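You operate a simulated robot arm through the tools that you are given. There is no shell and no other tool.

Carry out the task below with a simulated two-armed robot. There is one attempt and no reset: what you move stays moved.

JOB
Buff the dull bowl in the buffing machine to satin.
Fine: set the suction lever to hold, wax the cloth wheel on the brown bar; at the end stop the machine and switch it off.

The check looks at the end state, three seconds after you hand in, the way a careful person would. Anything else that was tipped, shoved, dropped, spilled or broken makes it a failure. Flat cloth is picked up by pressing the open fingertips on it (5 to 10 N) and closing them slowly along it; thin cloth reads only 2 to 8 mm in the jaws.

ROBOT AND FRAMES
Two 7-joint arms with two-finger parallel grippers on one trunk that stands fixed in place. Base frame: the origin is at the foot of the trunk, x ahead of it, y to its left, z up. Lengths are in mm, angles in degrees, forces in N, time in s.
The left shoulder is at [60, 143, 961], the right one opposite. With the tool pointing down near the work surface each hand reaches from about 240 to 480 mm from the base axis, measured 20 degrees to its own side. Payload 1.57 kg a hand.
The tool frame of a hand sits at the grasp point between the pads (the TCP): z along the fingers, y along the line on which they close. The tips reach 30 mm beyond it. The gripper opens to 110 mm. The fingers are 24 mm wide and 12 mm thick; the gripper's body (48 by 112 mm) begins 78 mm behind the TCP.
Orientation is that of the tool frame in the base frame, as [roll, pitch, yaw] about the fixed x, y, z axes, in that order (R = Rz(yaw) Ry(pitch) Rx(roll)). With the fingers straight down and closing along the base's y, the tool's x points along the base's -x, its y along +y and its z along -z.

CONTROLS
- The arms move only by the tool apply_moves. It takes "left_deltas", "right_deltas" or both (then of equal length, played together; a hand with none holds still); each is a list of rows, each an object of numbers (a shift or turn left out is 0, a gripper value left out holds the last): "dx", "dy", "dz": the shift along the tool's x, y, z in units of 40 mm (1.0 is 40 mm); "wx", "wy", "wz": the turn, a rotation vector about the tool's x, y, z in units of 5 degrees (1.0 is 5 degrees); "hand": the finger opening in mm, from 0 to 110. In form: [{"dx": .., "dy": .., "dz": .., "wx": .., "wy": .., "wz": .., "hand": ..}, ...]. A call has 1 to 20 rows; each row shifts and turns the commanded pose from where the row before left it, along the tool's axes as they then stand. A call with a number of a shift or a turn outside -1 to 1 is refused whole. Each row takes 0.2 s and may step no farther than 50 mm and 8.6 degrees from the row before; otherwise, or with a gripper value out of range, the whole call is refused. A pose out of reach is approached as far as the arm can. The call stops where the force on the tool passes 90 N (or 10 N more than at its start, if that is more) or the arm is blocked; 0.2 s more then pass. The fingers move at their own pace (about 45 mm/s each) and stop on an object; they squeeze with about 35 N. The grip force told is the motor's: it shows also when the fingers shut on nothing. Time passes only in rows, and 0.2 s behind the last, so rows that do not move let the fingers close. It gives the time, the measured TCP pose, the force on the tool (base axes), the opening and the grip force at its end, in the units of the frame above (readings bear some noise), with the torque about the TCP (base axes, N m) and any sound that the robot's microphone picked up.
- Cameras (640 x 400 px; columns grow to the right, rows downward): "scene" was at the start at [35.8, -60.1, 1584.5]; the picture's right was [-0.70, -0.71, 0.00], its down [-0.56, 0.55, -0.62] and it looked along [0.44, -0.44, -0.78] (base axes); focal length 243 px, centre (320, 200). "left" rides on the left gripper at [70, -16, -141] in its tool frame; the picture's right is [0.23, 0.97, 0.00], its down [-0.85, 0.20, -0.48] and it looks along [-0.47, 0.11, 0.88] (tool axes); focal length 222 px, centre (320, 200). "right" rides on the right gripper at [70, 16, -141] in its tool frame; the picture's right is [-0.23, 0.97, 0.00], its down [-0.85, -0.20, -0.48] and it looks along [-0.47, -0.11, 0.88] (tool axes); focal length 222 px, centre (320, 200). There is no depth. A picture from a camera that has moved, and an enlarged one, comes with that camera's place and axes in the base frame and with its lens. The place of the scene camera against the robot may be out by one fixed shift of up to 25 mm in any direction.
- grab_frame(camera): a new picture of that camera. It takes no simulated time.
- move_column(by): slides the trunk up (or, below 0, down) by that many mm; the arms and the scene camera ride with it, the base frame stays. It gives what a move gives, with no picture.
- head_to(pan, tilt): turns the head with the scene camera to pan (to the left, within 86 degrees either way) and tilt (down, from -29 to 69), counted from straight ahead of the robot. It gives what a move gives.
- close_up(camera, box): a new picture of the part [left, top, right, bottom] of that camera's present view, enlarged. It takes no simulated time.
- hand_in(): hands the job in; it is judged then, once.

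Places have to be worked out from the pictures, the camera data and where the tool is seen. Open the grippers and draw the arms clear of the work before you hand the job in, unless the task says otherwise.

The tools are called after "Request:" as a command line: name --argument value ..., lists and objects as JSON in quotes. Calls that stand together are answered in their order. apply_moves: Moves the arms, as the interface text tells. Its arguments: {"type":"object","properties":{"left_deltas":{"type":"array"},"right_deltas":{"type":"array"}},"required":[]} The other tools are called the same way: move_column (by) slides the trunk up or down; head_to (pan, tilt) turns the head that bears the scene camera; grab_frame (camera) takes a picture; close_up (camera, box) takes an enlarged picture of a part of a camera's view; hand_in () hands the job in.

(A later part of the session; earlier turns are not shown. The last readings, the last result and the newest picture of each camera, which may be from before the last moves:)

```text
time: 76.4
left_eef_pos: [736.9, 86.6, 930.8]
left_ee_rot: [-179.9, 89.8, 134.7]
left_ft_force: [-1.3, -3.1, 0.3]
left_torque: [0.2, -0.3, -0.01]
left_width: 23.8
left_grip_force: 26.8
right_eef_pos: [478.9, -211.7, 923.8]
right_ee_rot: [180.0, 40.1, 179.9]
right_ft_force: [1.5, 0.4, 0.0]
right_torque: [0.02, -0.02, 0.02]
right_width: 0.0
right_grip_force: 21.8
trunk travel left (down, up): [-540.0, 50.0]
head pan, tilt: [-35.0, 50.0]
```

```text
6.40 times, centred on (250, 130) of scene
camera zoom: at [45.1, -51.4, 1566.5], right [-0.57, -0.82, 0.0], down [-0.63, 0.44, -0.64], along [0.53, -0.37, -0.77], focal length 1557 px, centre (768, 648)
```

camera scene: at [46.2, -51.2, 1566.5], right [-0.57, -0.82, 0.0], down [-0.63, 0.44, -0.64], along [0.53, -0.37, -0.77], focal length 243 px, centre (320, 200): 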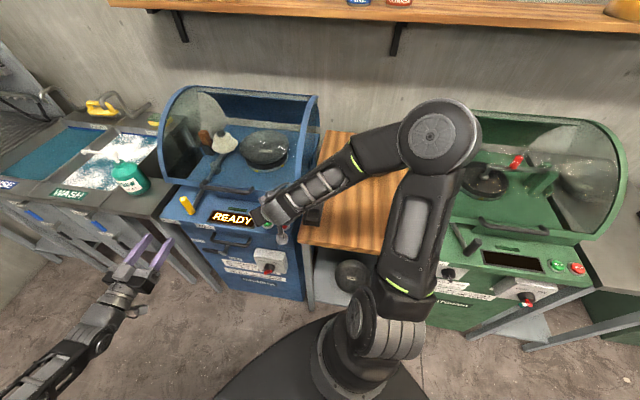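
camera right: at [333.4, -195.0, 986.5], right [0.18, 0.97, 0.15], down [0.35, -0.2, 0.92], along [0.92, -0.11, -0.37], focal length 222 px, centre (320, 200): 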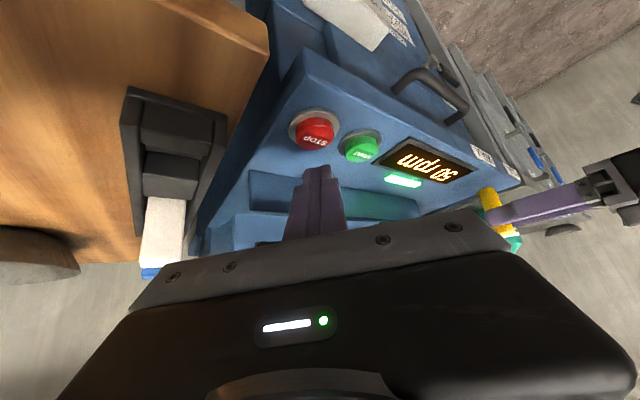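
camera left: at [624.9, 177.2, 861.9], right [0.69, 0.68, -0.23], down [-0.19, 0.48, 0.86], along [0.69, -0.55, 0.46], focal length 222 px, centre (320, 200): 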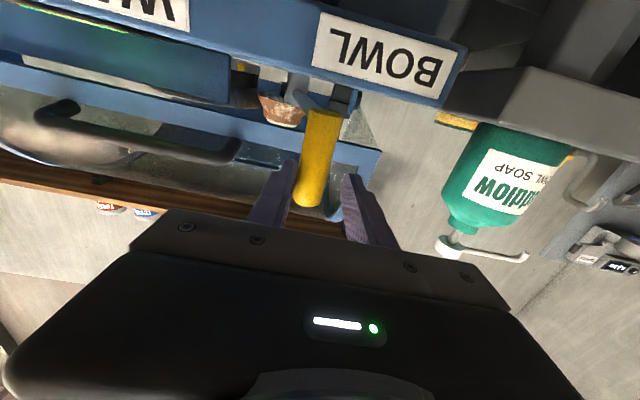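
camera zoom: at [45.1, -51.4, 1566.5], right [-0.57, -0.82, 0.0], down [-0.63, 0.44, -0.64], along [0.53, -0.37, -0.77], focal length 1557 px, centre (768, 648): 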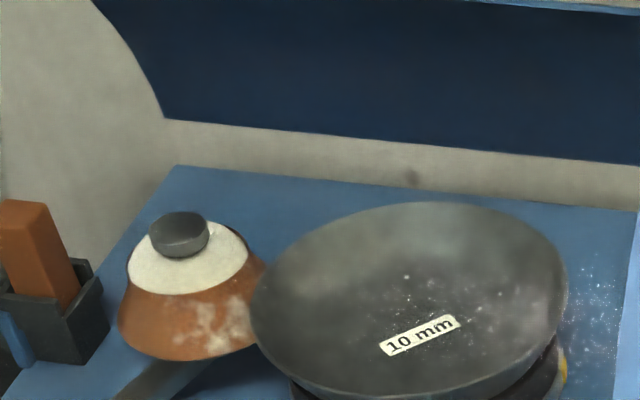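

The fingers now hold the handle (24 mm thick), but the wheel isn't bearing on the bowl yet. I loosen, swing the hand 15° to point more leftwards around the handle (this gains reach), and grip again.

Request:
apply_moves --left_deltas '[{"hand": 42}, {"hand": 42, "wx": -1, "dy": -0.04}, {"wx": -1, "dy": -0.04}, {"wx": -1, "dy": -0.04}]'

Request:
grab_frame --camera "left"

Request:
close_up --camera "scene" --box '[140, 80, 320, 250]'

```text
time: 77.4
left_eef_pos: [732.9, 82.6, 931.9]
left_ee_rot: [145.8, 89.9, 115.3]
left_ft_force: [-1.2, -1.8, 1.3]
left_torque: [-0.05, 0.02, -0.08]
left_width: 44.4
left_grip_force: 1.4
right_eef_pos: [478.2, -213.0, 925.2]
right_ee_rot: [179.9, 40.1, 179.9]
right_ft_force: [0.4, -0.1, 0.5]
right_torque: [0.02, 0.03, 0.03]
right_width: 0.0
right_grip_force: 21.7
trunk travel left (down, up): [-540.0, 50.0]
head pan, tilt: [-35.0, 50.0]
```

```text
taken
camera left: at [602.5, 142.0, 862.5], right [0.49, 0.84, -0.23], down [-0.31, 0.41, 0.86], along [0.81, -0.35, 0.46], focal length 222 px, centre (320, 200)
```

left: 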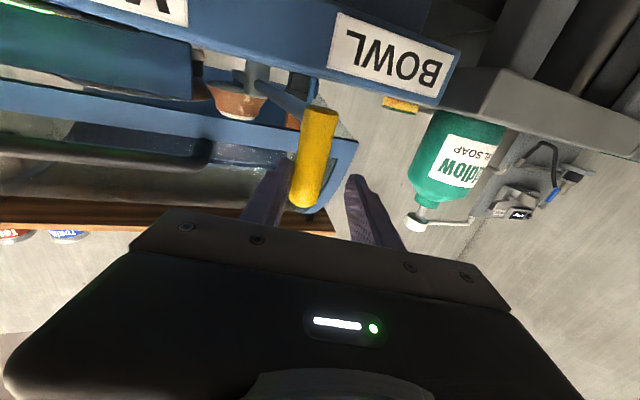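

```text
2.35 times, centred on (230, 165) of scene
camera zoom: at [44.9, -51.6, 1566.5], right [-0.57, -0.82, 0.0], down [-0.63, 0.44, -0.64], along [0.53, -0.37, -0.77], focal length 572 px, centre (532, 282)
```

zoom: 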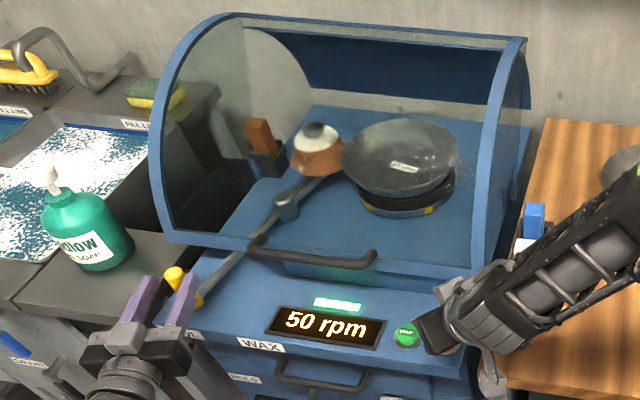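

The handle sits between the fingers and a light spring pushes it back. I close on it and push further along its arc toward BOWL.

Request:
apply_moves --left_deltas '[{"hand": 30}, {"hand": 20}, {"dy": 0.2, "dz": 0.1}, {"dy": 0.2, "dz": 0.1}, {"dy": 0.15, "dz": 0.08}]'

Request:
close_up --camera "scene" --box '[140, 80, 320, 250]'

Request:
close_up --camera "scene" --box '[200, 100, 300, 160]'

```text
time: 78.6
left_eef_pos: [744.4, 89.8, 931.6]
left_ee_rot: [-179.3, 89.5, 149.3]
left_ft_force: [-43.4, -16.8, -6.0]
left_torque: [-0.41, 0.61, -1.13]
left_width: 23.4
left_grip_force: 35.8
right_eef_pos: [475.1, -211.5, 924.7]
right_ee_rot: [180.0, 40.3, 179.8]
right_ft_force: [0.9, -1.0, -0.4]
right_torque: [0.01, 0.02, 0.0]
right_width: 0.0
right_grip_force: 21.7
trunk travel left (down, up): [-540.0, 50.0]
head pan, tilt: [-35.0, 50.0]
```

```text
2.35 times, centred on (230, 165) of scene
camera zoom: at [39.4, -53.2, 1566.4], right [-0.57, -0.82, 0.0], down [-0.62, 0.44, -0.64], along [0.53, -0.37, -0.76], focal length 572 px, centre (532, 282)
```

zoom: 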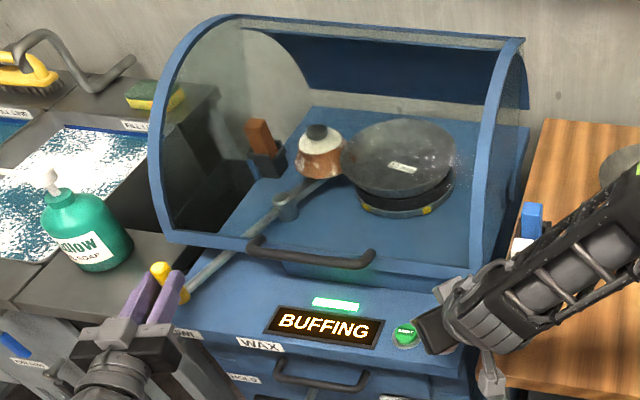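

```text
6.40 times, centred on (250, 130) of scene
camera zoom: at [39.4, -53.2, 1566.4], right [-0.57, -0.82, 0.0], down [-0.62, 0.44, -0.64], along [0.53, -0.37, -0.76], focal length 1557 px, centre (768, 648)
```

zoom: 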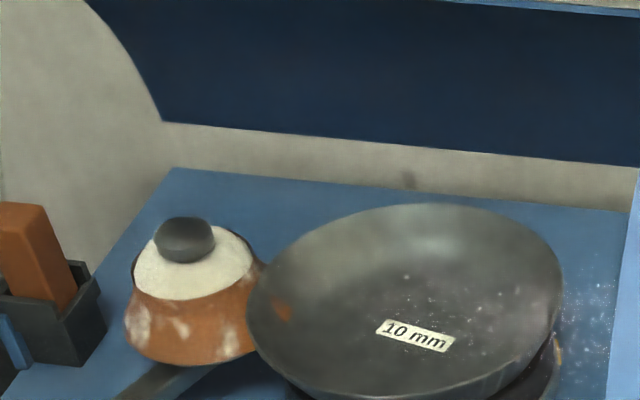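

The display says BUFFING, and the lever pushes back with ~46 N. I ease the push by about 2 mm and hold, watching the display and bowl.

Request:
apply_moves --left_deltas '[{"dy": -0.06, "dz": -0.05}, {}, {}]'

Request:
close_up --camera "scene" --box '[140, 80, 320, 250]'

Request:
close_up --camera "scene" --box '[200, 100, 300, 160]'

```text
time: 79.4
left_eef_pos: [745.0, 90.7, 930.8]
left_ee_rot: [177.7, 89.3, 146.5]
left_ft_force: [-38.7, -17.8, -11.1]
left_torque: [-0.48, 0.38, -1.03]
left_width: 23.5
left_grip_force: 35.5
right_eef_pos: [474.8, -213.3, 924.9]
right_ee_rot: [180.0, 40.3, 179.7]
right_ft_force: [0.1, -0.4, 0.1]
right_torque: [0.02, 0.0, 0.0]
right_width: 0.0
right_grip_force: 21.3
trunk travel left (down, up): [-540.0, 50.0]
head pan, tilt: [-35.0, 50.0]
```

```text
2.35 times, centred on (230, 165) of scene
camera zoom: at [41.4, -53.3, 1566.5], right [-0.57, -0.82, 0.0], down [-0.63, 0.44, -0.64], along [0.53, -0.37, -0.77], focal length 572 px, centre (532, 282)
```

zoom: 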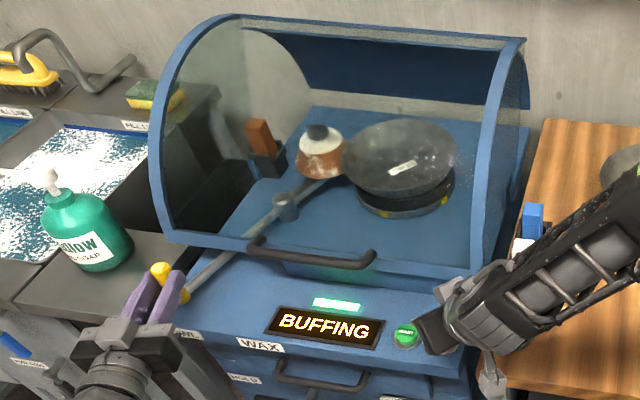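

```text
6.40 times, centred on (250, 130) of scene
camera zoom: at [41.4, -53.3, 1566.5], right [-0.57, -0.82, 0.0], down [-0.63, 0.44, -0.64], along [0.53, -0.37, -0.77], focal length 1557 px, centre (768, 648)
```

zoom: 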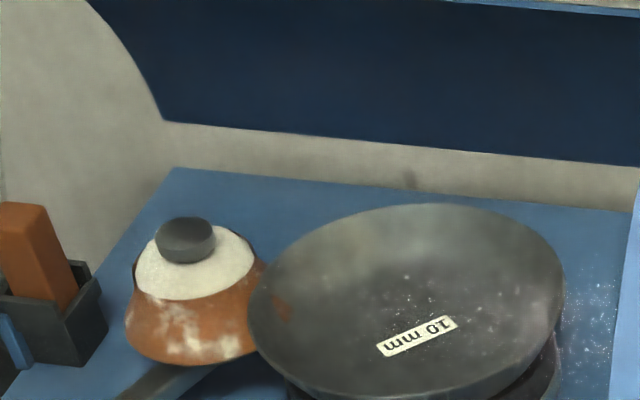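

Buffing is going on; I hold the handle for a couple of seconds and check the finish.

Request:
apply_moves --left_deltas '[{}, {}, {}, {}, {}, {}, {}, {}, {}, {}]'

Request:
close_up --camera "scene" --box '[140, 80, 320, 250]'

Request:
close_up --camera "scene" --box '[200, 100, 300, 160]'

```text
time: 81.6
left_eef_pos: [744.8, 90.4, 930.6]
left_ee_rot: [176.8, 89.4, 145.6]
left_ft_force: [-34.8, -20.4, -8.9]
left_torque: [-0.55, 0.7, -0.93]
left_width: 23.7
left_grip_force: 36.1
right_eef_pos: [475.8, -213.6, 924.1]
right_ee_rot: [180.0, 40.3, 179.8]
right_ft_force: [0.6, -0.2, 0.4]
right_torque: [0.0, 0.01, -0.03]
right_width: 0.2
right_grip_force: 21.2
trunk travel left (down, up): [-540.0, 50.0]
head pan, tilt: [-35.0, 50.0]
```

```text
2.35 times, centred on (230, 165) of scene
camera zoom: at [41.7, -53.6, 1566.5], right [-0.57, -0.82, 0.0], down [-0.63, 0.44, -0.64], along [0.53, -0.37, -0.77], focal length 572 px, centre (532, 282)
```

zoom: 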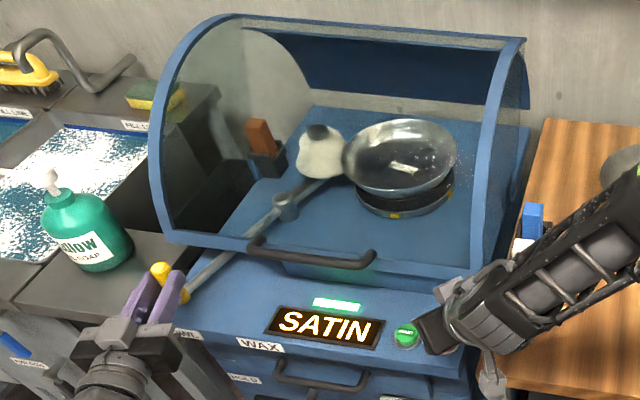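

```text
6.40 times, centred on (250, 130) of scene
camera zoom: at [41.7, -53.6, 1566.5], right [-0.57, -0.82, 0.0], down [-0.63, 0.44, -0.64], along [0.53, -0.37, -0.77], focal length 1557 px, centre (768, 648)
```

zoom: 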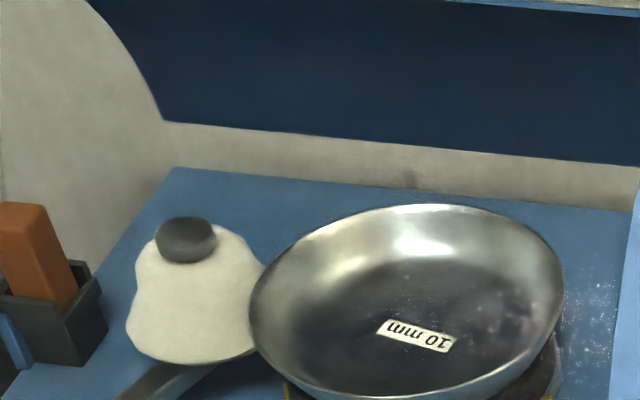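

The display says SATIN and the bowl gleams; the wax is used up. I immediately swing the handle back to the middle, taking the wheel off the bowl.

Request:
apply_moves --left_deltas '[{"dy": -0.285, "dz": -0.14}, {"dy": -0.285, "dz": -0.13}, {"dy": -0.285, "dz": -0.12}, {"dy": -0.285, "dz": -0.11}, {"dy": -0.285, "dz": -0.09}]'

Request:
close_up --camera "scene" --box '[140, 80, 320, 250]'

Request:
grab_frame --camera "right"

```text
time: 82.8
left_eef_pos: [702.8, 61.8, 930.3]
left_ee_rot: [142.2, 89.8, 112.2]
left_ft_force: [-0.5, 3.7, -2.5]
left_torque: [-0.04, 0.06, 0.58]
left_width: 23.8
left_grip_force: 35.9
right_eef_pos: [478.7, -209.7, 924.5]
right_ee_rot: [180.0, 40.0, -180.0]
right_ft_force: [0.9, -1.2, -0.7]
right_torque: [0.02, 0.02, 0.0]
right_width: 0.0
right_grip_force: 21.4
trunk travel left (down, up): [-540.0, 50.0]
head pan, tilt: [-35.0, 50.0]
```

```text
2.35 times, centred on (230, 165) of scene
camera zoom: at [45.2, -50.4, 1566.6], right [-0.57, -0.82, 0.0], down [-0.63, 0.44, -0.64], along [0.53, -0.37, -0.77], focal length 572 px, centre (532, 282)
```

zoom: 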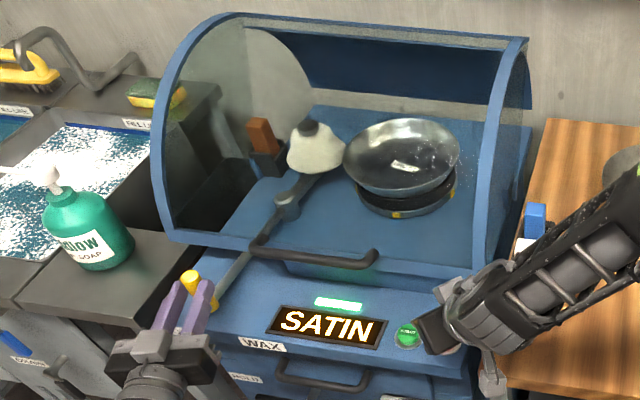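

```text
taken
camera right: at [334.3, -194.1, 986.6], right [0.17, 0.97, 0.15], down [0.35, -0.2, 0.92], along [0.92, -0.11, -0.37], focal length 222 px, centre (320, 200)
```

right: 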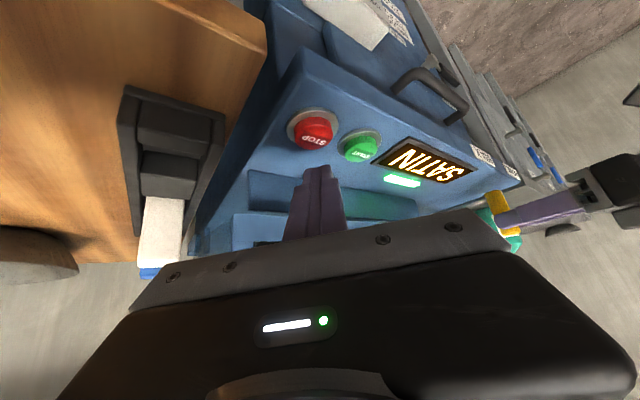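

The wheel is clear of the bowl. I bring the handle the rest of the way to the middle while the right hand goes down to just above STOP.

Request:
apply_moves --left_deltas '[{"dy": -0.2, "dz": -0.06}, {"dy": -0.2, "dz": -0.05}, {"dy": -0.2, "dz": -0.05}]' --right_deltas '[{"dx": 0.13, "dz": 0.155}, {"dx": 0.13, "dz": 0.155}, {"dx": 0.12, "dz": 0.145}]'

Request:
close_up --camera "right" --box '[200, 80, 440, 230]'

Request:
close_up --camera "scene" --box '[140, 80, 320, 250]'

```text
time: 83.6
left_eef_pos: [684.5, 41.4, 931.0]
left_ee_rot: [178.6, 89.9, 148.2]
left_ft_force: [-6.8, 6.2, -0.8]
left_torque: [-0.56, 0.12, 0.2]
left_width: 23.3
left_grip_force: 35.3
right_eef_pos: [477.6, -211.4, 902.6]
right_ee_rot: [-179.9, 40.1, 179.9]
right_ft_force: [-0.6, 0.7, 3.6]
right_torque: [-0.02, 0.0, 0.07]
right_width: 0.1
right_grip_force: 21.0
trunk travel left (down, up): [-540.0, 50.0]
head pan, tilt: [-35.0, 50.0]
```

```text
2.67 times, centred on (320, 155) of right
camera zoom: at [333.0, -194.4, 963.7], right [0.18, 0.97, 0.15], down [0.34, -0.2, 0.92], along [0.92, -0.11, -0.37], focal length 592 px, centre (320, 320)
```

zoom: 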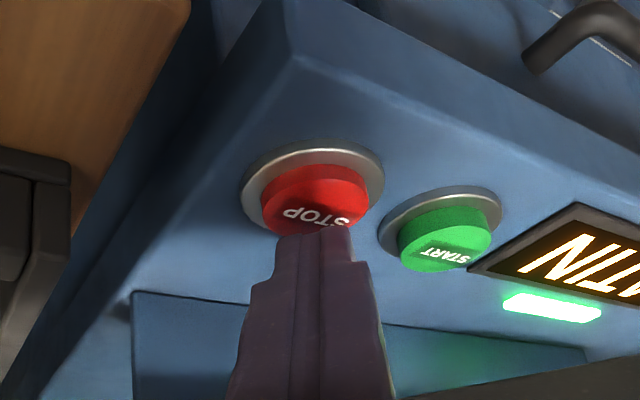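

```text
2.35 times, centred on (230, 165) of scene
camera zoom: at [44.2, -50.0, 1566.7], right [-0.57, -0.82, 0.0], down [-0.63, 0.44, -0.64], along [0.53, -0.37, -0.77], focal length 572 px, centre (532, 282)
```

zoom: 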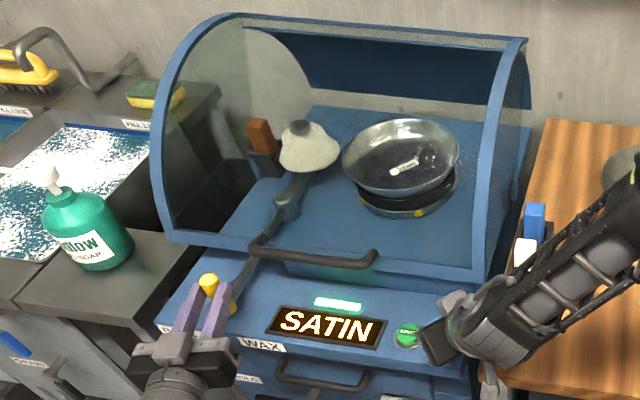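

The wheel is back at its parked middle place and the right finger just touches STOP (3.6 N). I press down in 3 mm steps.

Request:
apply_moves --right_deltas '[{"dx": 0.048, "dz": 0.057}, {"dx": 0.048, "dz": 0.057}, {"dx": 0.048, "dz": 0.057}]'

Request:
close_up --camera "scene" --box '[140, 80, 320, 250]'

```text
time: 84.4
left_eef_pos: [680.7, 38.3, 931.1]
left_ee_rot: [179.1, 89.8, 148.4]
left_ft_force: [19.6, -16.4, -18.0]
left_torque: [0.98, 0.3, 0.04]
left_width: 23.4
left_grip_force: 35.9
right_eef_pos: [478.4, -211.2, 895.1]
right_ee_rot: [-179.8, 40.6, -179.8]
right_ft_force: [-31.7, 1.1, 65.4]
right_torque: [0.01, 0.24, -0.14]
right_width: 0.0
right_grip_force: 21.7
trunk travel left (down, up): [-540.0, 50.0]
head pan, tilt: [-35.0, 50.0]
heard: click
```

```text
2.35 times, centred on (230, 165) of scene
camera zoom: at [40.9, -51.5, 1567.4], right [-0.58, -0.82, 0.0], down [-0.62, 0.44, -0.64], along [0.53, -0.37, -0.76], focal length 572 px, centre (532, 282)
```

zoom: 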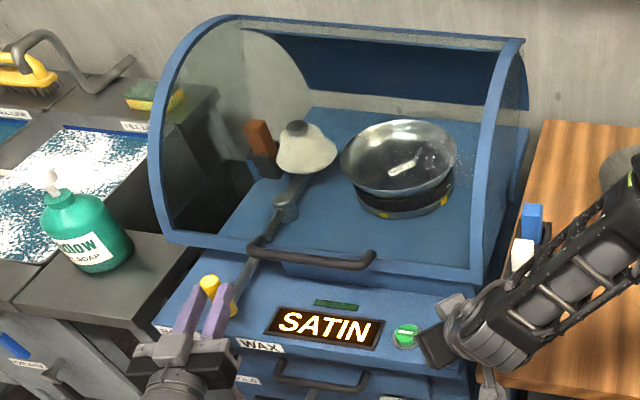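

STOP clicked and the green run light went out. I lift the right hand off and open the left fingers on the handle.

Request:
apply_moves --right_deltas '[{"dx": -0.32, "dz": -0.383}, {"dx": -0.32, "dz": -0.383}, {"dx": -0.32, "dz": -0.383}]' --left_deltas '[{"hand": 30}, {"hand": 50}, {"hand": 60}]'

Request:
close_up --camera "scene" --box '[140, 80, 320, 250]'

Request:
grab_frame --camera "left"

Request:
grab_frame --camera "right"

```text
time: 85.2
left_eef_pos: [683.6, 42.0, 931.3]
left_ee_rot: [166.7, 89.7, 136.2]
left_ft_force: [0.2, -0.3, 0.6]
left_torque: [0.0, 0.01, -0.01]
left_width: 60.1
left_grip_force: 0.1
right_eef_pos: [477.5, -210.5, 952.1]
right_ee_rot: [180.0, 40.2, 179.8]
right_ft_force: [-0.1, 0.3, 1.0]
right_torque: [-0.02, -0.01, 0.01]
right_width: 0.1
right_grip_force: 21.8
trunk travel left (down, up): [-540.0, 50.0]
head pan, tilt: [-35.0, 50.0]
```

```text
2.35 times, centred on (230, 165) of scene
camera zoom: at [44.7, -50.7, 1566.4], right [-0.57, -0.82, 0.0], down [-0.63, 0.44, -0.64], along [0.53, -0.37, -0.77], focal length 572 px, centre (532, 282)
```

zoom: 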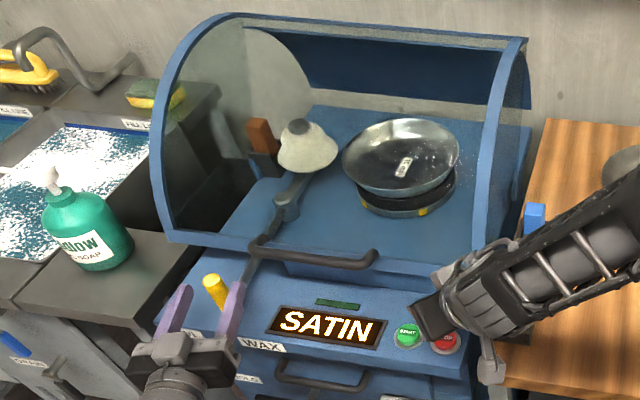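

```text
taken
camera left: at [553.4, 100.3, 862.1], right [0.49, 0.84, -0.23], down [-0.31, 0.41, 0.86], along [0.81, -0.35, 0.46], focal length 222 px, centre (320, 200)
```

left: 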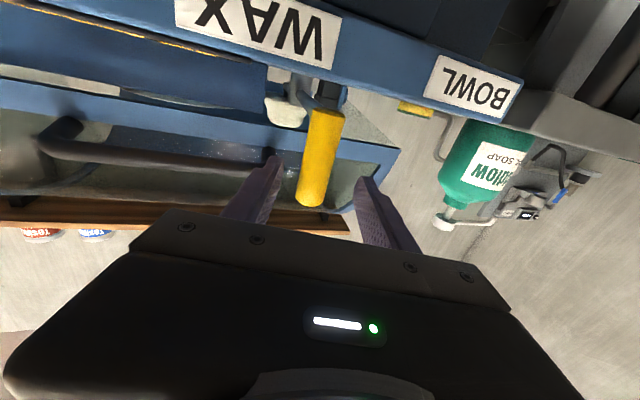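

```text
taken
camera right: at [333.6, -194.6, 1014.4], right [0.18, 0.97, 0.15], down [0.35, -0.2, 0.92], along [0.92, -0.11, -0.37], focal length 222 px, centre (320, 200)
```

right: 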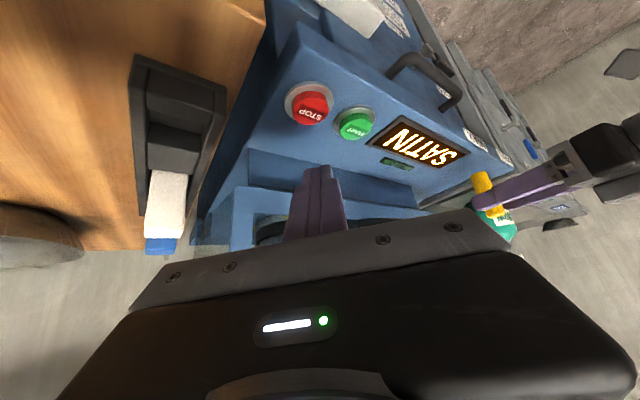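

Everything is stopped with the display still on SATIN. I withdraw the left fork straight back from the handle and bring the right hand up and back to its parking place in front of the trunk.

Request:
apply_moves --left_deltas '[{"dz": -0.8}, {"dz": -0.8}, {"dz": -0.8}, {"dz": -0.8}, {"wx": 1}, {"wx": 1}, {"wx": 1}, {}, {}, {}, {}, {}, {}, {}, {}, {}, {}]' --right_deltas '[{"dx": -0.316, "dz": -0.812, "dy": 0.224}, {"dx": -0.316, "dz": -0.812, "dy": 0.224}, {"dx": -0.316, "dz": -0.812, "dy": 0.224}, {"dx": -0.316, "dz": -0.812, "dy": 0.224}, {"dx": -0.316, "dz": -0.812, "dy": 0.224}, {"wy": 1}, {"wy": 1}, {"wy": 1}, {"wy": 1}, {"wy": 1}, {"wy": 1}, {"wy": 1}, {"wy": 1}, {"dx": 0.9, "dy": 0.25}, {"dx": 0.9, "dy": 0.25}, {"dx": 0.9, "dy": 0.25}, {"dx": 0.9, "dy": 0.25}]'

Request:
grab_frame --camera "scene"

Request:
grab_frame --camera "left"

```text
time: 88.8
left_eef_pos: [572.4, 106.5, 931.5]
left_ee_rot: [-172.0, 89.8, 142.4]
left_ft_force: [0.8, 0.2, 0.6]
left_torque: [0.0, 0.01, -0.01]
left_width: 59.9
left_grip_force: 0.0
right_eef_pos: [274.2, -126.2, 1115.6]
right_ee_rot: [180.0, 0.1, 179.7]
right_ft_force: [-0.2, 0.0, 0.1]
right_torque: [0.03, -0.04, 0.02]
right_width: 0.0
right_grip_force: 20.6
trunk travel left (down, up): [-540.0, 50.0]
head pan, tilt: [-35.0, 50.0]
```

```text
taken
camera scene: at [44.2, -50.7, 1566.6], right [-0.57, -0.82, 0.0], down [-0.63, 0.44, -0.64], along [0.53, -0.37, -0.77], focal length 243 px, centre (320, 200)
```

scene: 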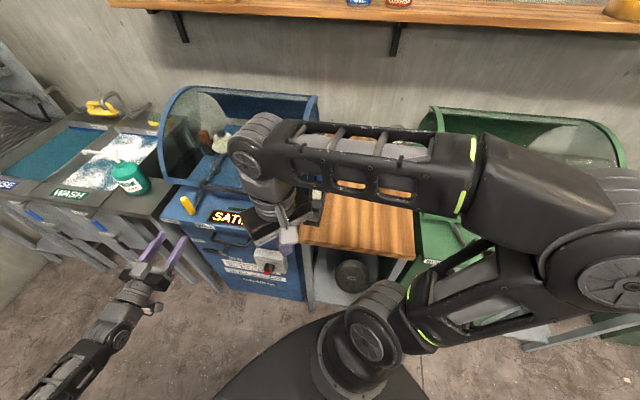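

```text
taken
camera left: at [461.8, 196.9, 862.6], right [0.69, 0.68, -0.23], down [-0.19, 0.48, 0.86], along [0.69, -0.55, 0.46], focal length 222 px, centre (320, 200)
```

left: 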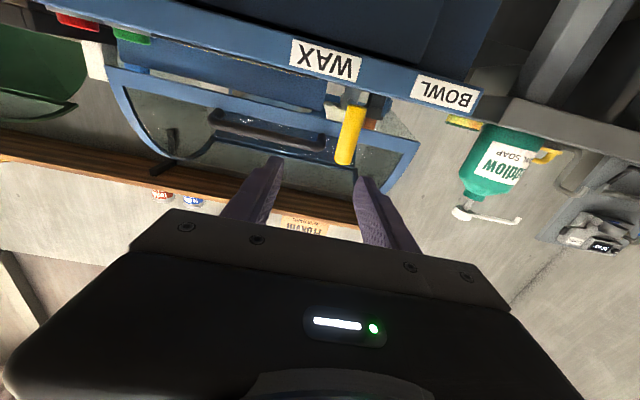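

The right hand is parked as before, well in front of the bench. I move the left hand right, to in front of the switch, still high; then I will lower the trunk.

Request:
apply_moves --left_deltas '[{"dy": -0.97, "dz": -0.1, "hand": 40}, {"dy": -0.97, "dz": -0.1}, {"dy": -0.97, "dz": -0.1}, {"dy": -0.97, "dz": -0.1}, {"dy": -0.97}]'

Request:
move_column --by -170

Request:
grab_frame --camera "scene"

Request:
grab_frame --camera "right"

```text
time: 90.0
left_eef_pos: [423.8, -17.0, 929.8]
left_ee_rot: [179.4, 89.7, 134.0]
left_ft_force: [-0.2, 0.0, -1.2]
left_torque: [0.01, -0.04, 0.0]
left_width: 39.9
left_grip_force: 0.1
right_eef_pos: [275.5, -126.5, 1115.5]
right_ee_rot: [179.9, 0.1, 179.9]
right_ft_force: [0.4, 0.3, 0.9]
right_torque: [-0.02, 0.0, 0.01]
right_width: 0.0
right_grip_force: 21.6
trunk travel left (down, up): [-540.0, 50.0]
head pan, tilt: [-35.0, 50.0]
```

```text
time: 92.0
left_eef_pos: [423.4, -17.8, 759.8]
left_ee_rot: [-173.1, 89.8, 141.4]
left_ft_force: [-0.2, 0.8, 0.4]
left_torque: [0.06, -0.03, -0.01]
left_width: 40.2
left_grip_force: 0.1
right_eef_pos: [275.2, -127.4, 944.7]
right_ee_rot: [-180.0, 0.1, 179.9]
right_ft_force: [0.3, -0.1, -0.3]
right_torque: [0.0, 0.02, -0.01]
right_width: 0.2
right_grip_force: 21.2
trunk travel left (down, up): [-370.0, 220.0]
head pan, tilt: [-35.0, 50.0]
```

```text
taken
camera scene: at [45.1, -51.0, 1396.6], right [-0.57, -0.82, 0.0], down [-0.63, 0.44, -0.64], along [0.53, -0.37, -0.77], focal length 243 px, centre (320, 200)
```

scene: 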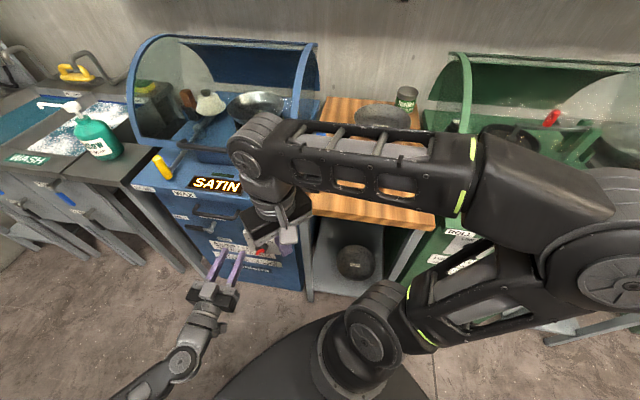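

```text
taken
camera right: at [206.0, -110.3, 1085.9], right [0.23, 0.97, 0.0], down [0.85, -0.2, 0.48], along [0.47, -0.11, -0.88], focal length 222 px, centre (320, 200)
```

right: 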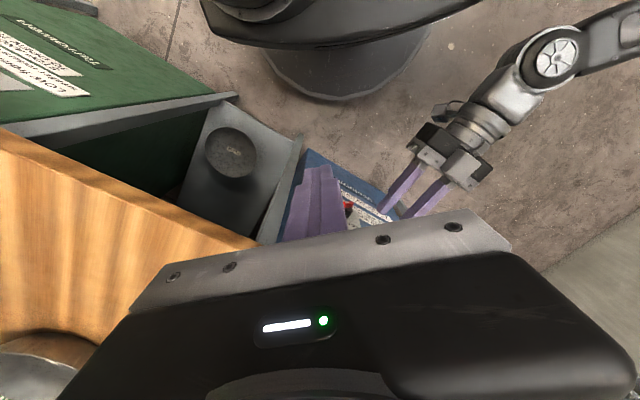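

Before lowering further I check the right elbow's clearance to the green machine with the head turned right.

Request:
head_to --pan -80 --tilt 50

Request:
grab_frame --camera "scene"

```text
time: 93.1
left_eef_pos: [424.1, -17.7, 759.0]
left_ee_rot: [-172.5, 89.8, 142.0]
left_ft_force: [-1.1, 0.2, 0.5]
left_torque: [-0.01, 0.01, 0.0]
left_width: 40.0
left_grip_force: 0.0
right_eef_pos: [276.0, -127.1, 945.5]
right_ee_rot: [-179.9, 0.1, 179.8]
right_ft_force: [-0.8, -0.8, 0.2]
right_torque: [-0.01, -0.02, -0.04]
right_width: 0.0
right_grip_force: 20.8
trunk travel left (down, up): [-370.0, 220.0]
head pan, tilt: [-80.0, 50.0]
```

```text
taken
camera scene: at [-4.5, -82.6, 1396.5], right [-0.98, -0.17, 0.0], down [-0.13, 0.75, -0.64], along [0.11, -0.63, -0.77], focal length 243 px, centre (320, 200)
```

scene: 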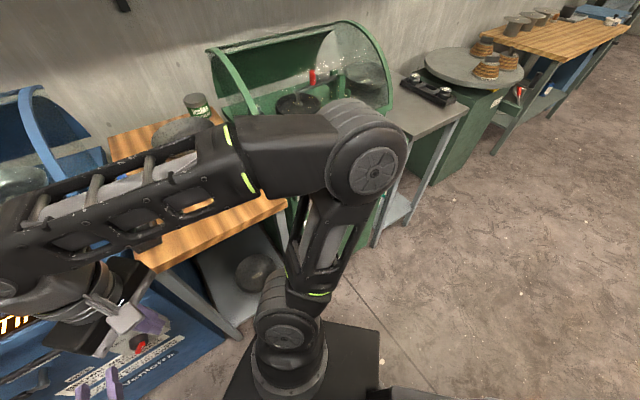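

The right elbow stays in front of the green machine (about m 305–345 against its front at 436) and ends above panel height, so it is safe. I lower in two steps, checking between.

Request:
move_column --by -85

Request:
grab_frame --camera "scene"

```text
time: 94.3
left_eef_pos: [424.5, -16.5, 675.8]
left_ee_rot: [-173.8, 89.8, 140.8]
left_ft_force: [0.7, 0.3, 0.3]
left_torque: [0.01, 0.01, -0.01]
left_width: 40.2
left_grip_force: 0.0
right_eef_pos: [275.6, -126.7, 860.0]
right_ee_rot: [180.0, 0.1, 179.9]
right_ft_force: [0.1, -0.5, 1.4]
right_torque: [-0.02, 0.04, 0.01]
right_width: 0.2
right_grip_force: 21.1
trunk travel left (down, up): [-285.0, 305.0]
head pan, tilt: [-80.0, 50.0]
```

```text
taken
camera scene: at [-4.7, -82.6, 1311.6], right [-0.98, -0.17, 0.0], down [-0.13, 0.75, -0.64], along [0.11, -0.63, -0.77], focal length 243 px, centre (320, 200)
```

scene: 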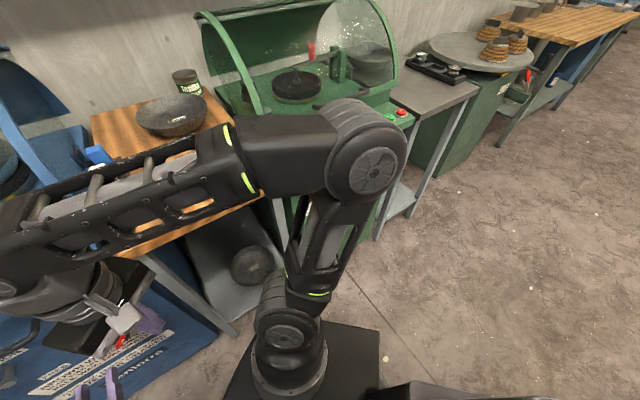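

Still clear. I lower the remaining 85 mm and turn the head back to the buffing machine.

Request:
move_column --by -85

Request:
grab_frame --camera "scene"

Request:
grab_frame --camera "left"

```text
time: 95.5
left_eef_pos: [424.1, -17.7, 590.7]
left_ee_rot: [-173.4, 89.8, 141.0]
left_ft_force: [0.1, -0.7, 0.0]
left_torque: [0.02, 0.01, 0.02]
left_width: 40.2
left_grip_force: 0.0
right_eef_pos: [276.5, -125.8, 775.1]
right_ee_rot: [-179.9, 0.0, 179.9]
right_ft_force: [-0.3, 0.4, 0.2]
right_torque: [0.01, 0.0, 0.03]
right_width: 0.1
right_grip_force: 21.1
trunk travel left (down, up): [-200.0, 390.0]
head pan, tilt: [-80.0, 50.0]
```

```text
taken
camera scene: at [-4.6, -82.6, 1226.6], right [-0.98, -0.17, 0.0], down [-0.13, 0.75, -0.64], along [0.11, -0.63, -0.77], focal length 243 px, centre (320, 200)
```

scene: 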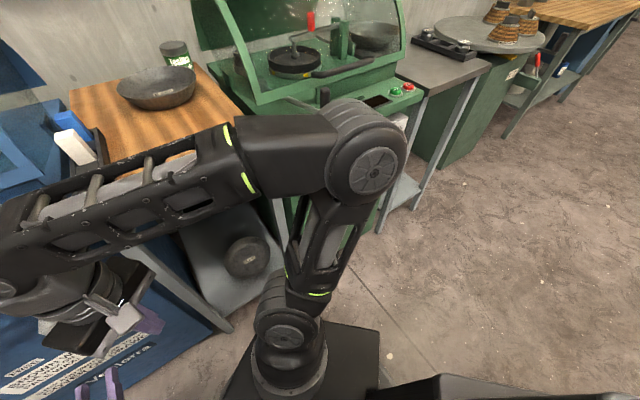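

```text
taken
camera left: at [313.1, 72.6, 521.3], right [0.69, 0.68, -0.23], down [-0.19, 0.48, 0.86], along [0.69, -0.55, 0.46], focal length 222 px, centre (320, 200)
```

left: 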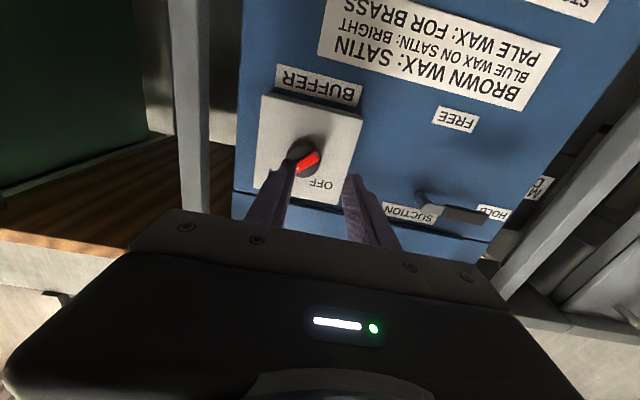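

The knob points to ON and the suction lever is still at HOLD. I line the left hand up with the knob and roll it +45° so the fingers close across the bar in its present direction.

Request:
apply_moves --left_deltas '[{"dx": -0.25, "dy": -0.2, "dz": 0.45}, {"dx": -0.26, "dy": -0.2, "dz": 0.45}, {"wz": 1}, {"wz": 1}, {"wz": 1}, {"wz": 1}, {"wz": 1}, {"wz": 1}, {"wz": 1}, {"wz": 1}, {"wz": 1}]'

Request:
grab_frame --camera "left"

Request:
close_up --camera "left" --box '[230, 80, 410, 220]'

```text
time: 97.9
left_eef_pos: [439.2, -54.0, 610.5]
left_ee_rot: [90.3, 45.0, 44.7]
left_ft_force: [0.6, 0.0, 0.6]
left_torque: [-0.01, 0.05, -0.03]
left_width: 40.1
left_grip_force: 0.0
right_eef_pos: [276.8, -127.2, 774.8]
right_ee_rot: [180.0, 0.1, 179.9]
right_ft_force: [0.2, 0.1, 0.2]
right_torque: [-0.02, 0.02, -0.02]
right_width: 0.0
right_grip_force: 21.5
trunk travel left (down, up): [-200.0, 390.0]
head pan, tilt: [-80.0, 50.0]
```

```text
taken
camera left: at [365.6, 73.7, 550.5], right [0.61, 0.59, 0.53], down [-0.66, 0.01, 0.75], along [0.44, -0.8, 0.4], focal length 222 px, centre (320, 200)
```

left: 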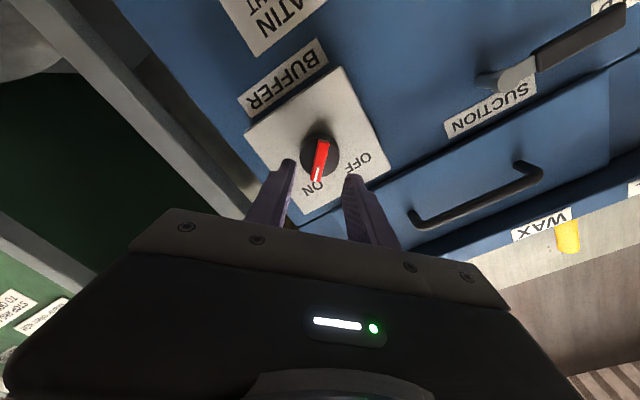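

```text
2.86 times, centred on (320, 150) of left
camera zoom: at [365.6, 73.7, 550.5], right [0.61, 0.59, 0.53], down [-0.66, 0.01, 0.75], along [0.44, -0.8, 0.4], focal length 635 px, centre (320, 343)
```

zoom: 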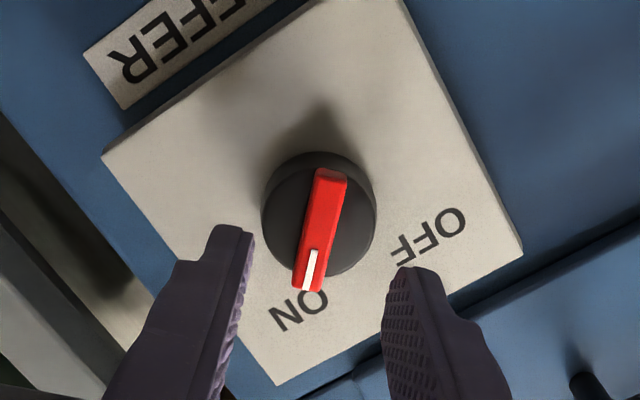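

The pointer bar lies neatly between the fingers. I advance 44 mm to the depth that worked before and close on the bar.

Request:
apply_moves --left_deltas '[{"dz": 0.5}, {"dz": 0.4}, {"dz": 0.2}, {"hand": 30}, {"hand": 20}, {"hand": 0}, {}, {}]'

Request:
close_up --camera "left" --box '[230, 80, 410, 220]'

```text
time: 99.7
left_eef_pos: [469.1, -85.8, 608.9]
left_ee_rot: [90.3, 44.9, 44.7]
left_ft_force: [-0.9, -3.4, -3.3]
left_torque: [-0.12, -0.11, -0.02]
left_width: 10.7
left_grip_force: 28.7
right_eef_pos: [275.2, -126.7, 775.8]
right_ee_rot: [180.0, 0.1, 179.9]
right_ft_force: [-0.7, 0.2, 0.3]
right_torque: [-0.01, 0.0, 0.0]
right_width: 0.2
right_grip_force: 22.2
trunk travel left (down, up): [-200.0, 390.0]
head pan, tilt: [-80.0, 50.0]
```

```text
2.86 times, centred on (320, 150) of left
camera zoom: at [396.7, 42.0, 549.9], right [0.61, 0.59, 0.53], down [-0.66, 0.01, 0.75], along [0.44, -0.8, 0.4], focal length 635 px, centre (320, 343)
```

zoom: 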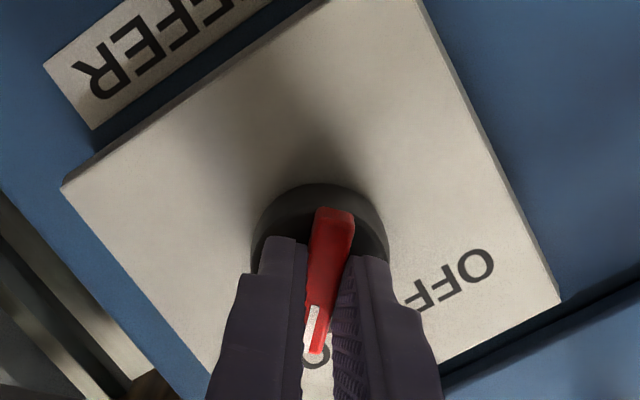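

The bar is gripped (10.7 mm). I turn it counter-clockwise 90° back to OFF, in two halves.

Request:
apply_moves --left_deltas '[{"dx": -0.04}, {"wz": -1}, {"wz": -1}, {"wz": -1}, {"wz": -1}, {"wz": -1}, {"wz": -1}, {"wz": -1}, {"wz": -1}, {"wz": -1}]'

Request:
grab_frame --camera "left"

```text
time: 101.9
left_eef_pos: [469.4, -86.5, 608.9]
left_ee_rot: [-151.8, 89.4, 162.9]
left_ft_force: [-1.9, 1.4, -20.0]
left_torque: [0.08, 0.08, 0.12]
left_width: 10.9
left_grip_force: 28.8
right_eef_pos: [276.1, -126.8, 775.4]
right_ee_rot: [180.0, 0.1, 179.9]
right_ft_force: [0.5, 0.3, -0.5]
right_torque: [-0.02, 0.01, 0.0]
right_width: 0.3
right_grip_force: 21.8
trunk travel left (down, up): [-200.0, 390.0]
head pan, tilt: [-80.0, 50.0]
```

```text
taken
camera left: at [357.3, 3.7, 541.4], right [0.69, 0.68, -0.23], down [-0.19, 0.48, 0.86], along [0.7, -0.55, 0.46], focal length 222 px, centre (320, 200)
```

left: 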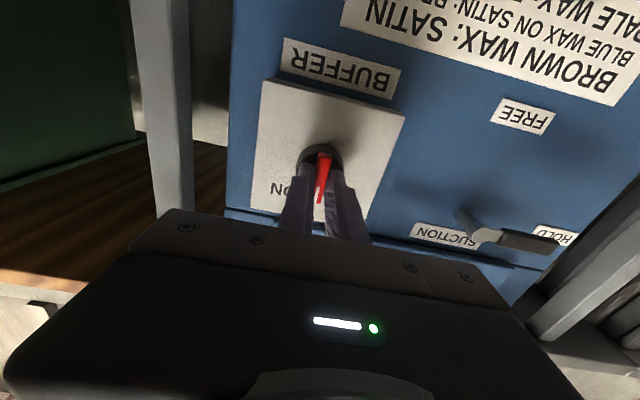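

Halfway, bar upright and low force. I turn the remaining 45° to OFF.

Request:
apply_moves --left_deltas '[{"wz": -1}, {"wz": -1}, {"wz": -1}, {"wz": -1}, {"wz": -1}, {"wz": -1}, {"wz": -1}, {"wz": -1}, {"wz": -1}, {}]'

Request:
head_to --pan -30 --tilt 45

Request:
grab_frame --camera "left"

Request:
grab_frame --camera "scene"

```text
time: 104.1
left_eef_pos: [468.3, -86.6, 609.8]
left_ee_rot: [-90.6, 45.0, -135.9]
left_ft_force: [-1.3, 0.3, -20.7]
left_torque: [0.59, 0.01, 0.24]
left_width: 10.8
left_grip_force: 28.5
right_eef_pos: [277.1, -126.9, 774.5]
right_ee_rot: [-180.0, 0.1, 179.9]
right_ft_force: [-0.2, 0.2, -0.6]
right_torque: [0.01, 0.01, -0.02]
right_width: 0.0
right_grip_force: 21.3
trunk travel left (down, up): [-200.0, 390.0]
head pan, tilt: [-80.0, 50.0]
```

```text
time: 105.3
left_eef_pos: [467.8, -86.6, 610.4]
left_ee_rot: [-90.6, 45.0, -135.8]
left_ft_force: [-0.4, 0.6, -20.5]
left_torque: [0.75, 0.3, -0.03]
left_width: 10.7
left_grip_force: 28.9
right_eef_pos: [276.8, -126.3, 774.5]
right_ee_rot: [-180.0, 0.0, 179.9]
right_ft_force: [-0.4, 0.8, -0.8]
right_torque: [-0.04, 0.0, 0.0]
right_width: 0.2
right_grip_force: 21.1
trunk travel left (down, up): [-200.0, 390.0]
head pan, tilt: [-30.0, 45.0]
```

```text
taken
camera left: at [325.7, -27.8, 573.7], right [0.37, 0.37, -0.85], down [0.2, 0.86, 0.47], along [0.91, -0.34, 0.25], focal length 222 px, centre (320, 200)
```

left: 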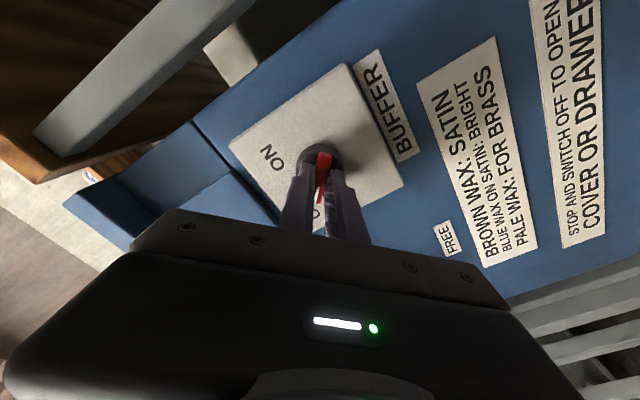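

```text
taken
camera scene: at [53.7, -47.8, 1233.3], right [-0.5, -0.87, 0.0], down [-0.61, 0.35, -0.71], along [0.61, -0.35, -0.71], focal length 243 px, centre (320, 200)
```

scene: 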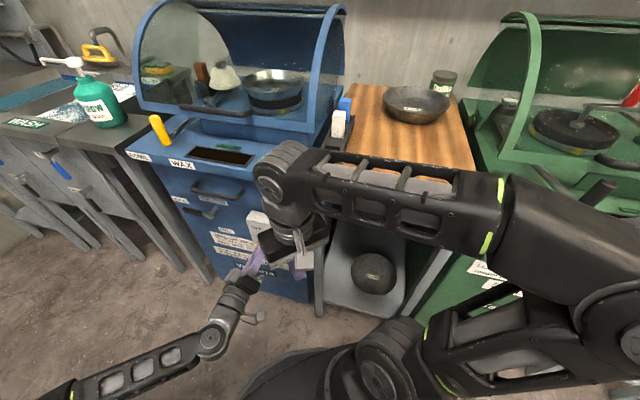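

The display is dark: the machine is switched off. I open the fingers and back away from the knob.

Request:
apply_moves --left_deltas '[{"hand": 20}, {"hand": 40}, {"hand": 40}, {"dz": -0.5}, {"dz": -0.7}]'

Request:
grab_frame --camera "left"

Request:
close_up --camera "scene" --box '[110, 0, 350, 150]'

Request:
close_up --camera "scene" --box '[130, 130, 330, 280]'

```text
time: 106.5
left_eef_pos: [434.4, -52.1, 612.6]
left_ee_rot: [-90.2, 45.0, -135.8]
left_ft_force: [-0.1, -0.5, 0.0]
left_torque: [-0.01, 0.0, 0.05]
left_width: 40.0
left_grip_force: 0.1
right_eef_pos: [276.5, -127.1, 775.6]
right_ee_rot: [180.0, 0.0, 179.9]
right_ft_force: [0.0, -0.3, 0.7]
right_torque: [0.05, 0.02, 0.01]
right_width: 0.0
right_grip_force: 21.4
trunk travel left (down, up): [-200.0, 390.0]
head pan, tilt: [-30.0, 45.0]
```

```text
taken
camera left: at [292.2, 7.0, 574.8], right [0.37, 0.37, -0.85], down [0.2, 0.86, 0.47], along [0.91, -0.34, 0.25], focal length 222 px, centre (320, 200)
```

left: 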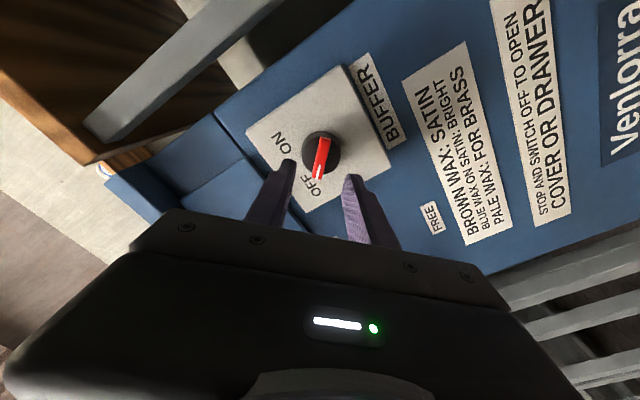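

```text
2.67 times, centred on (230, 75) of scene
camera zoom: at [52.6, -47.6, 1233.4], right [-0.5, -0.87, 0.0], down [-0.61, 0.35, -0.71], along [0.61, -0.35, -0.71], focal length 649 px, centre (560, 533)
```

zoom: 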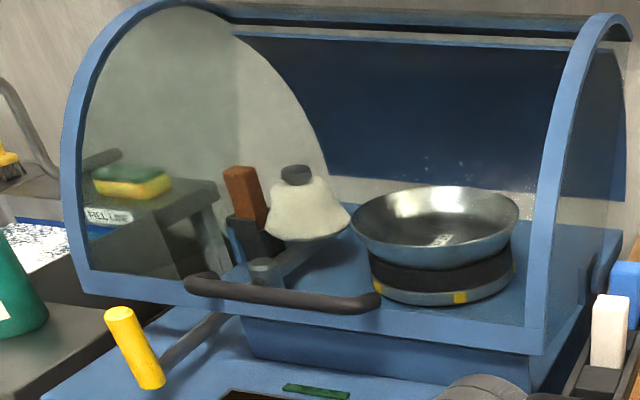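

```text
2.67 times, centred on (230, 205) of scene
camera zoom: at [52.6, -47.6, 1233.4], right [-0.5, -0.87, 0.0], down [-0.61, 0.35, -0.71], along [0.61, -0.35, -0.71], focal length 649 px, centre (560, 187)
```

zoom: 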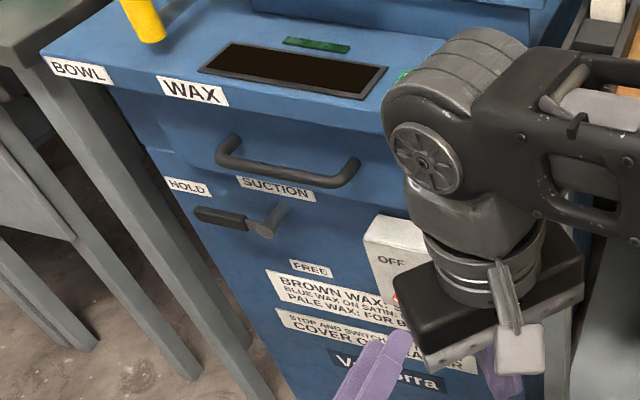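

The switch is at OFF, the display dark, the suction lever at HOLD, and the bowl is satin on its chuck. I roll the left hand level, back off a little, and raise the trunk to draw both arms clear.

Request:
apply_moves --left_deltas '[{"dz": -0.4}, {"wz": 1}, {"wz": 1}, {"wz": 1}, {"wz": 1}, {"wz": 1}, {"wz": 1}, {"wz": 1}, {"wz": 1}, {"wz": 1}]'

Request:
move_column --by 340

Request:
grab_frame --camera "scene"

```text
time: 108.7
left_eef_pos: [428.8, -43.0, 607.0]
left_ee_rot: [163.7, 89.8, 118.2]
left_ft_force: [0.1, -0.2, 0.1]
left_torque: [-0.01, 0.02, -0.02]
left_width: 40.0
left_grip_force: 0.1
left hand out of reach, approached as far as the arm can: row 1
right_eef_pos: [276.4, -125.8, 774.9]
right_ee_rot: [179.9, 0.1, 179.9]
right_ft_force: [0.7, 0.4, -1.1]
right_torque: [0.02, 0.0, 0.01]
right_width: 0.0
right_grip_force: 21.4
trunk travel left (down, up): [-200.0, 390.0]
head pan, tilt: [-30.0, 45.0]
```

```text
time: 112.0
left_eef_pos: [428.9, -43.6, 946.9]
left_ee_rot: [-170.1, 89.7, 144.4]
left_ft_force: [-0.1, -0.4, -0.5]
left_torque: [-0.02, 0.01, 0.0]
left_width: 39.9
left_grip_force: 0.0
right_eef_pos: [276.7, -126.8, 1114.1]
right_ee_rot: [-180.0, 0.1, 180.0]
right_ft_force: [-0.2, 0.1, 0.0]
right_torque: [0.0, 0.02, 0.01]
right_width: 0.0
right_grip_force: 21.1
trunk travel left (down, up): [-540.0, 50.0]
head pan, tilt: [-30.0, 45.0]
```

```text
taken
camera scene: at [52.5, -47.4, 1573.4], right [-0.5, -0.87, 0.0], down [-0.61, 0.35, -0.71], along [0.61, -0.35, -0.71], focal length 243 px, centre (320, 200)
```

scene: 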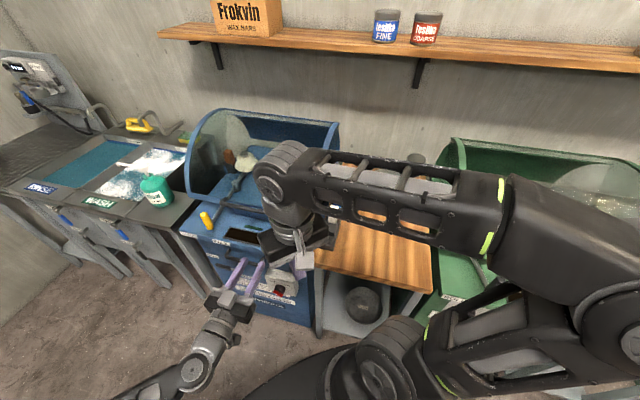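

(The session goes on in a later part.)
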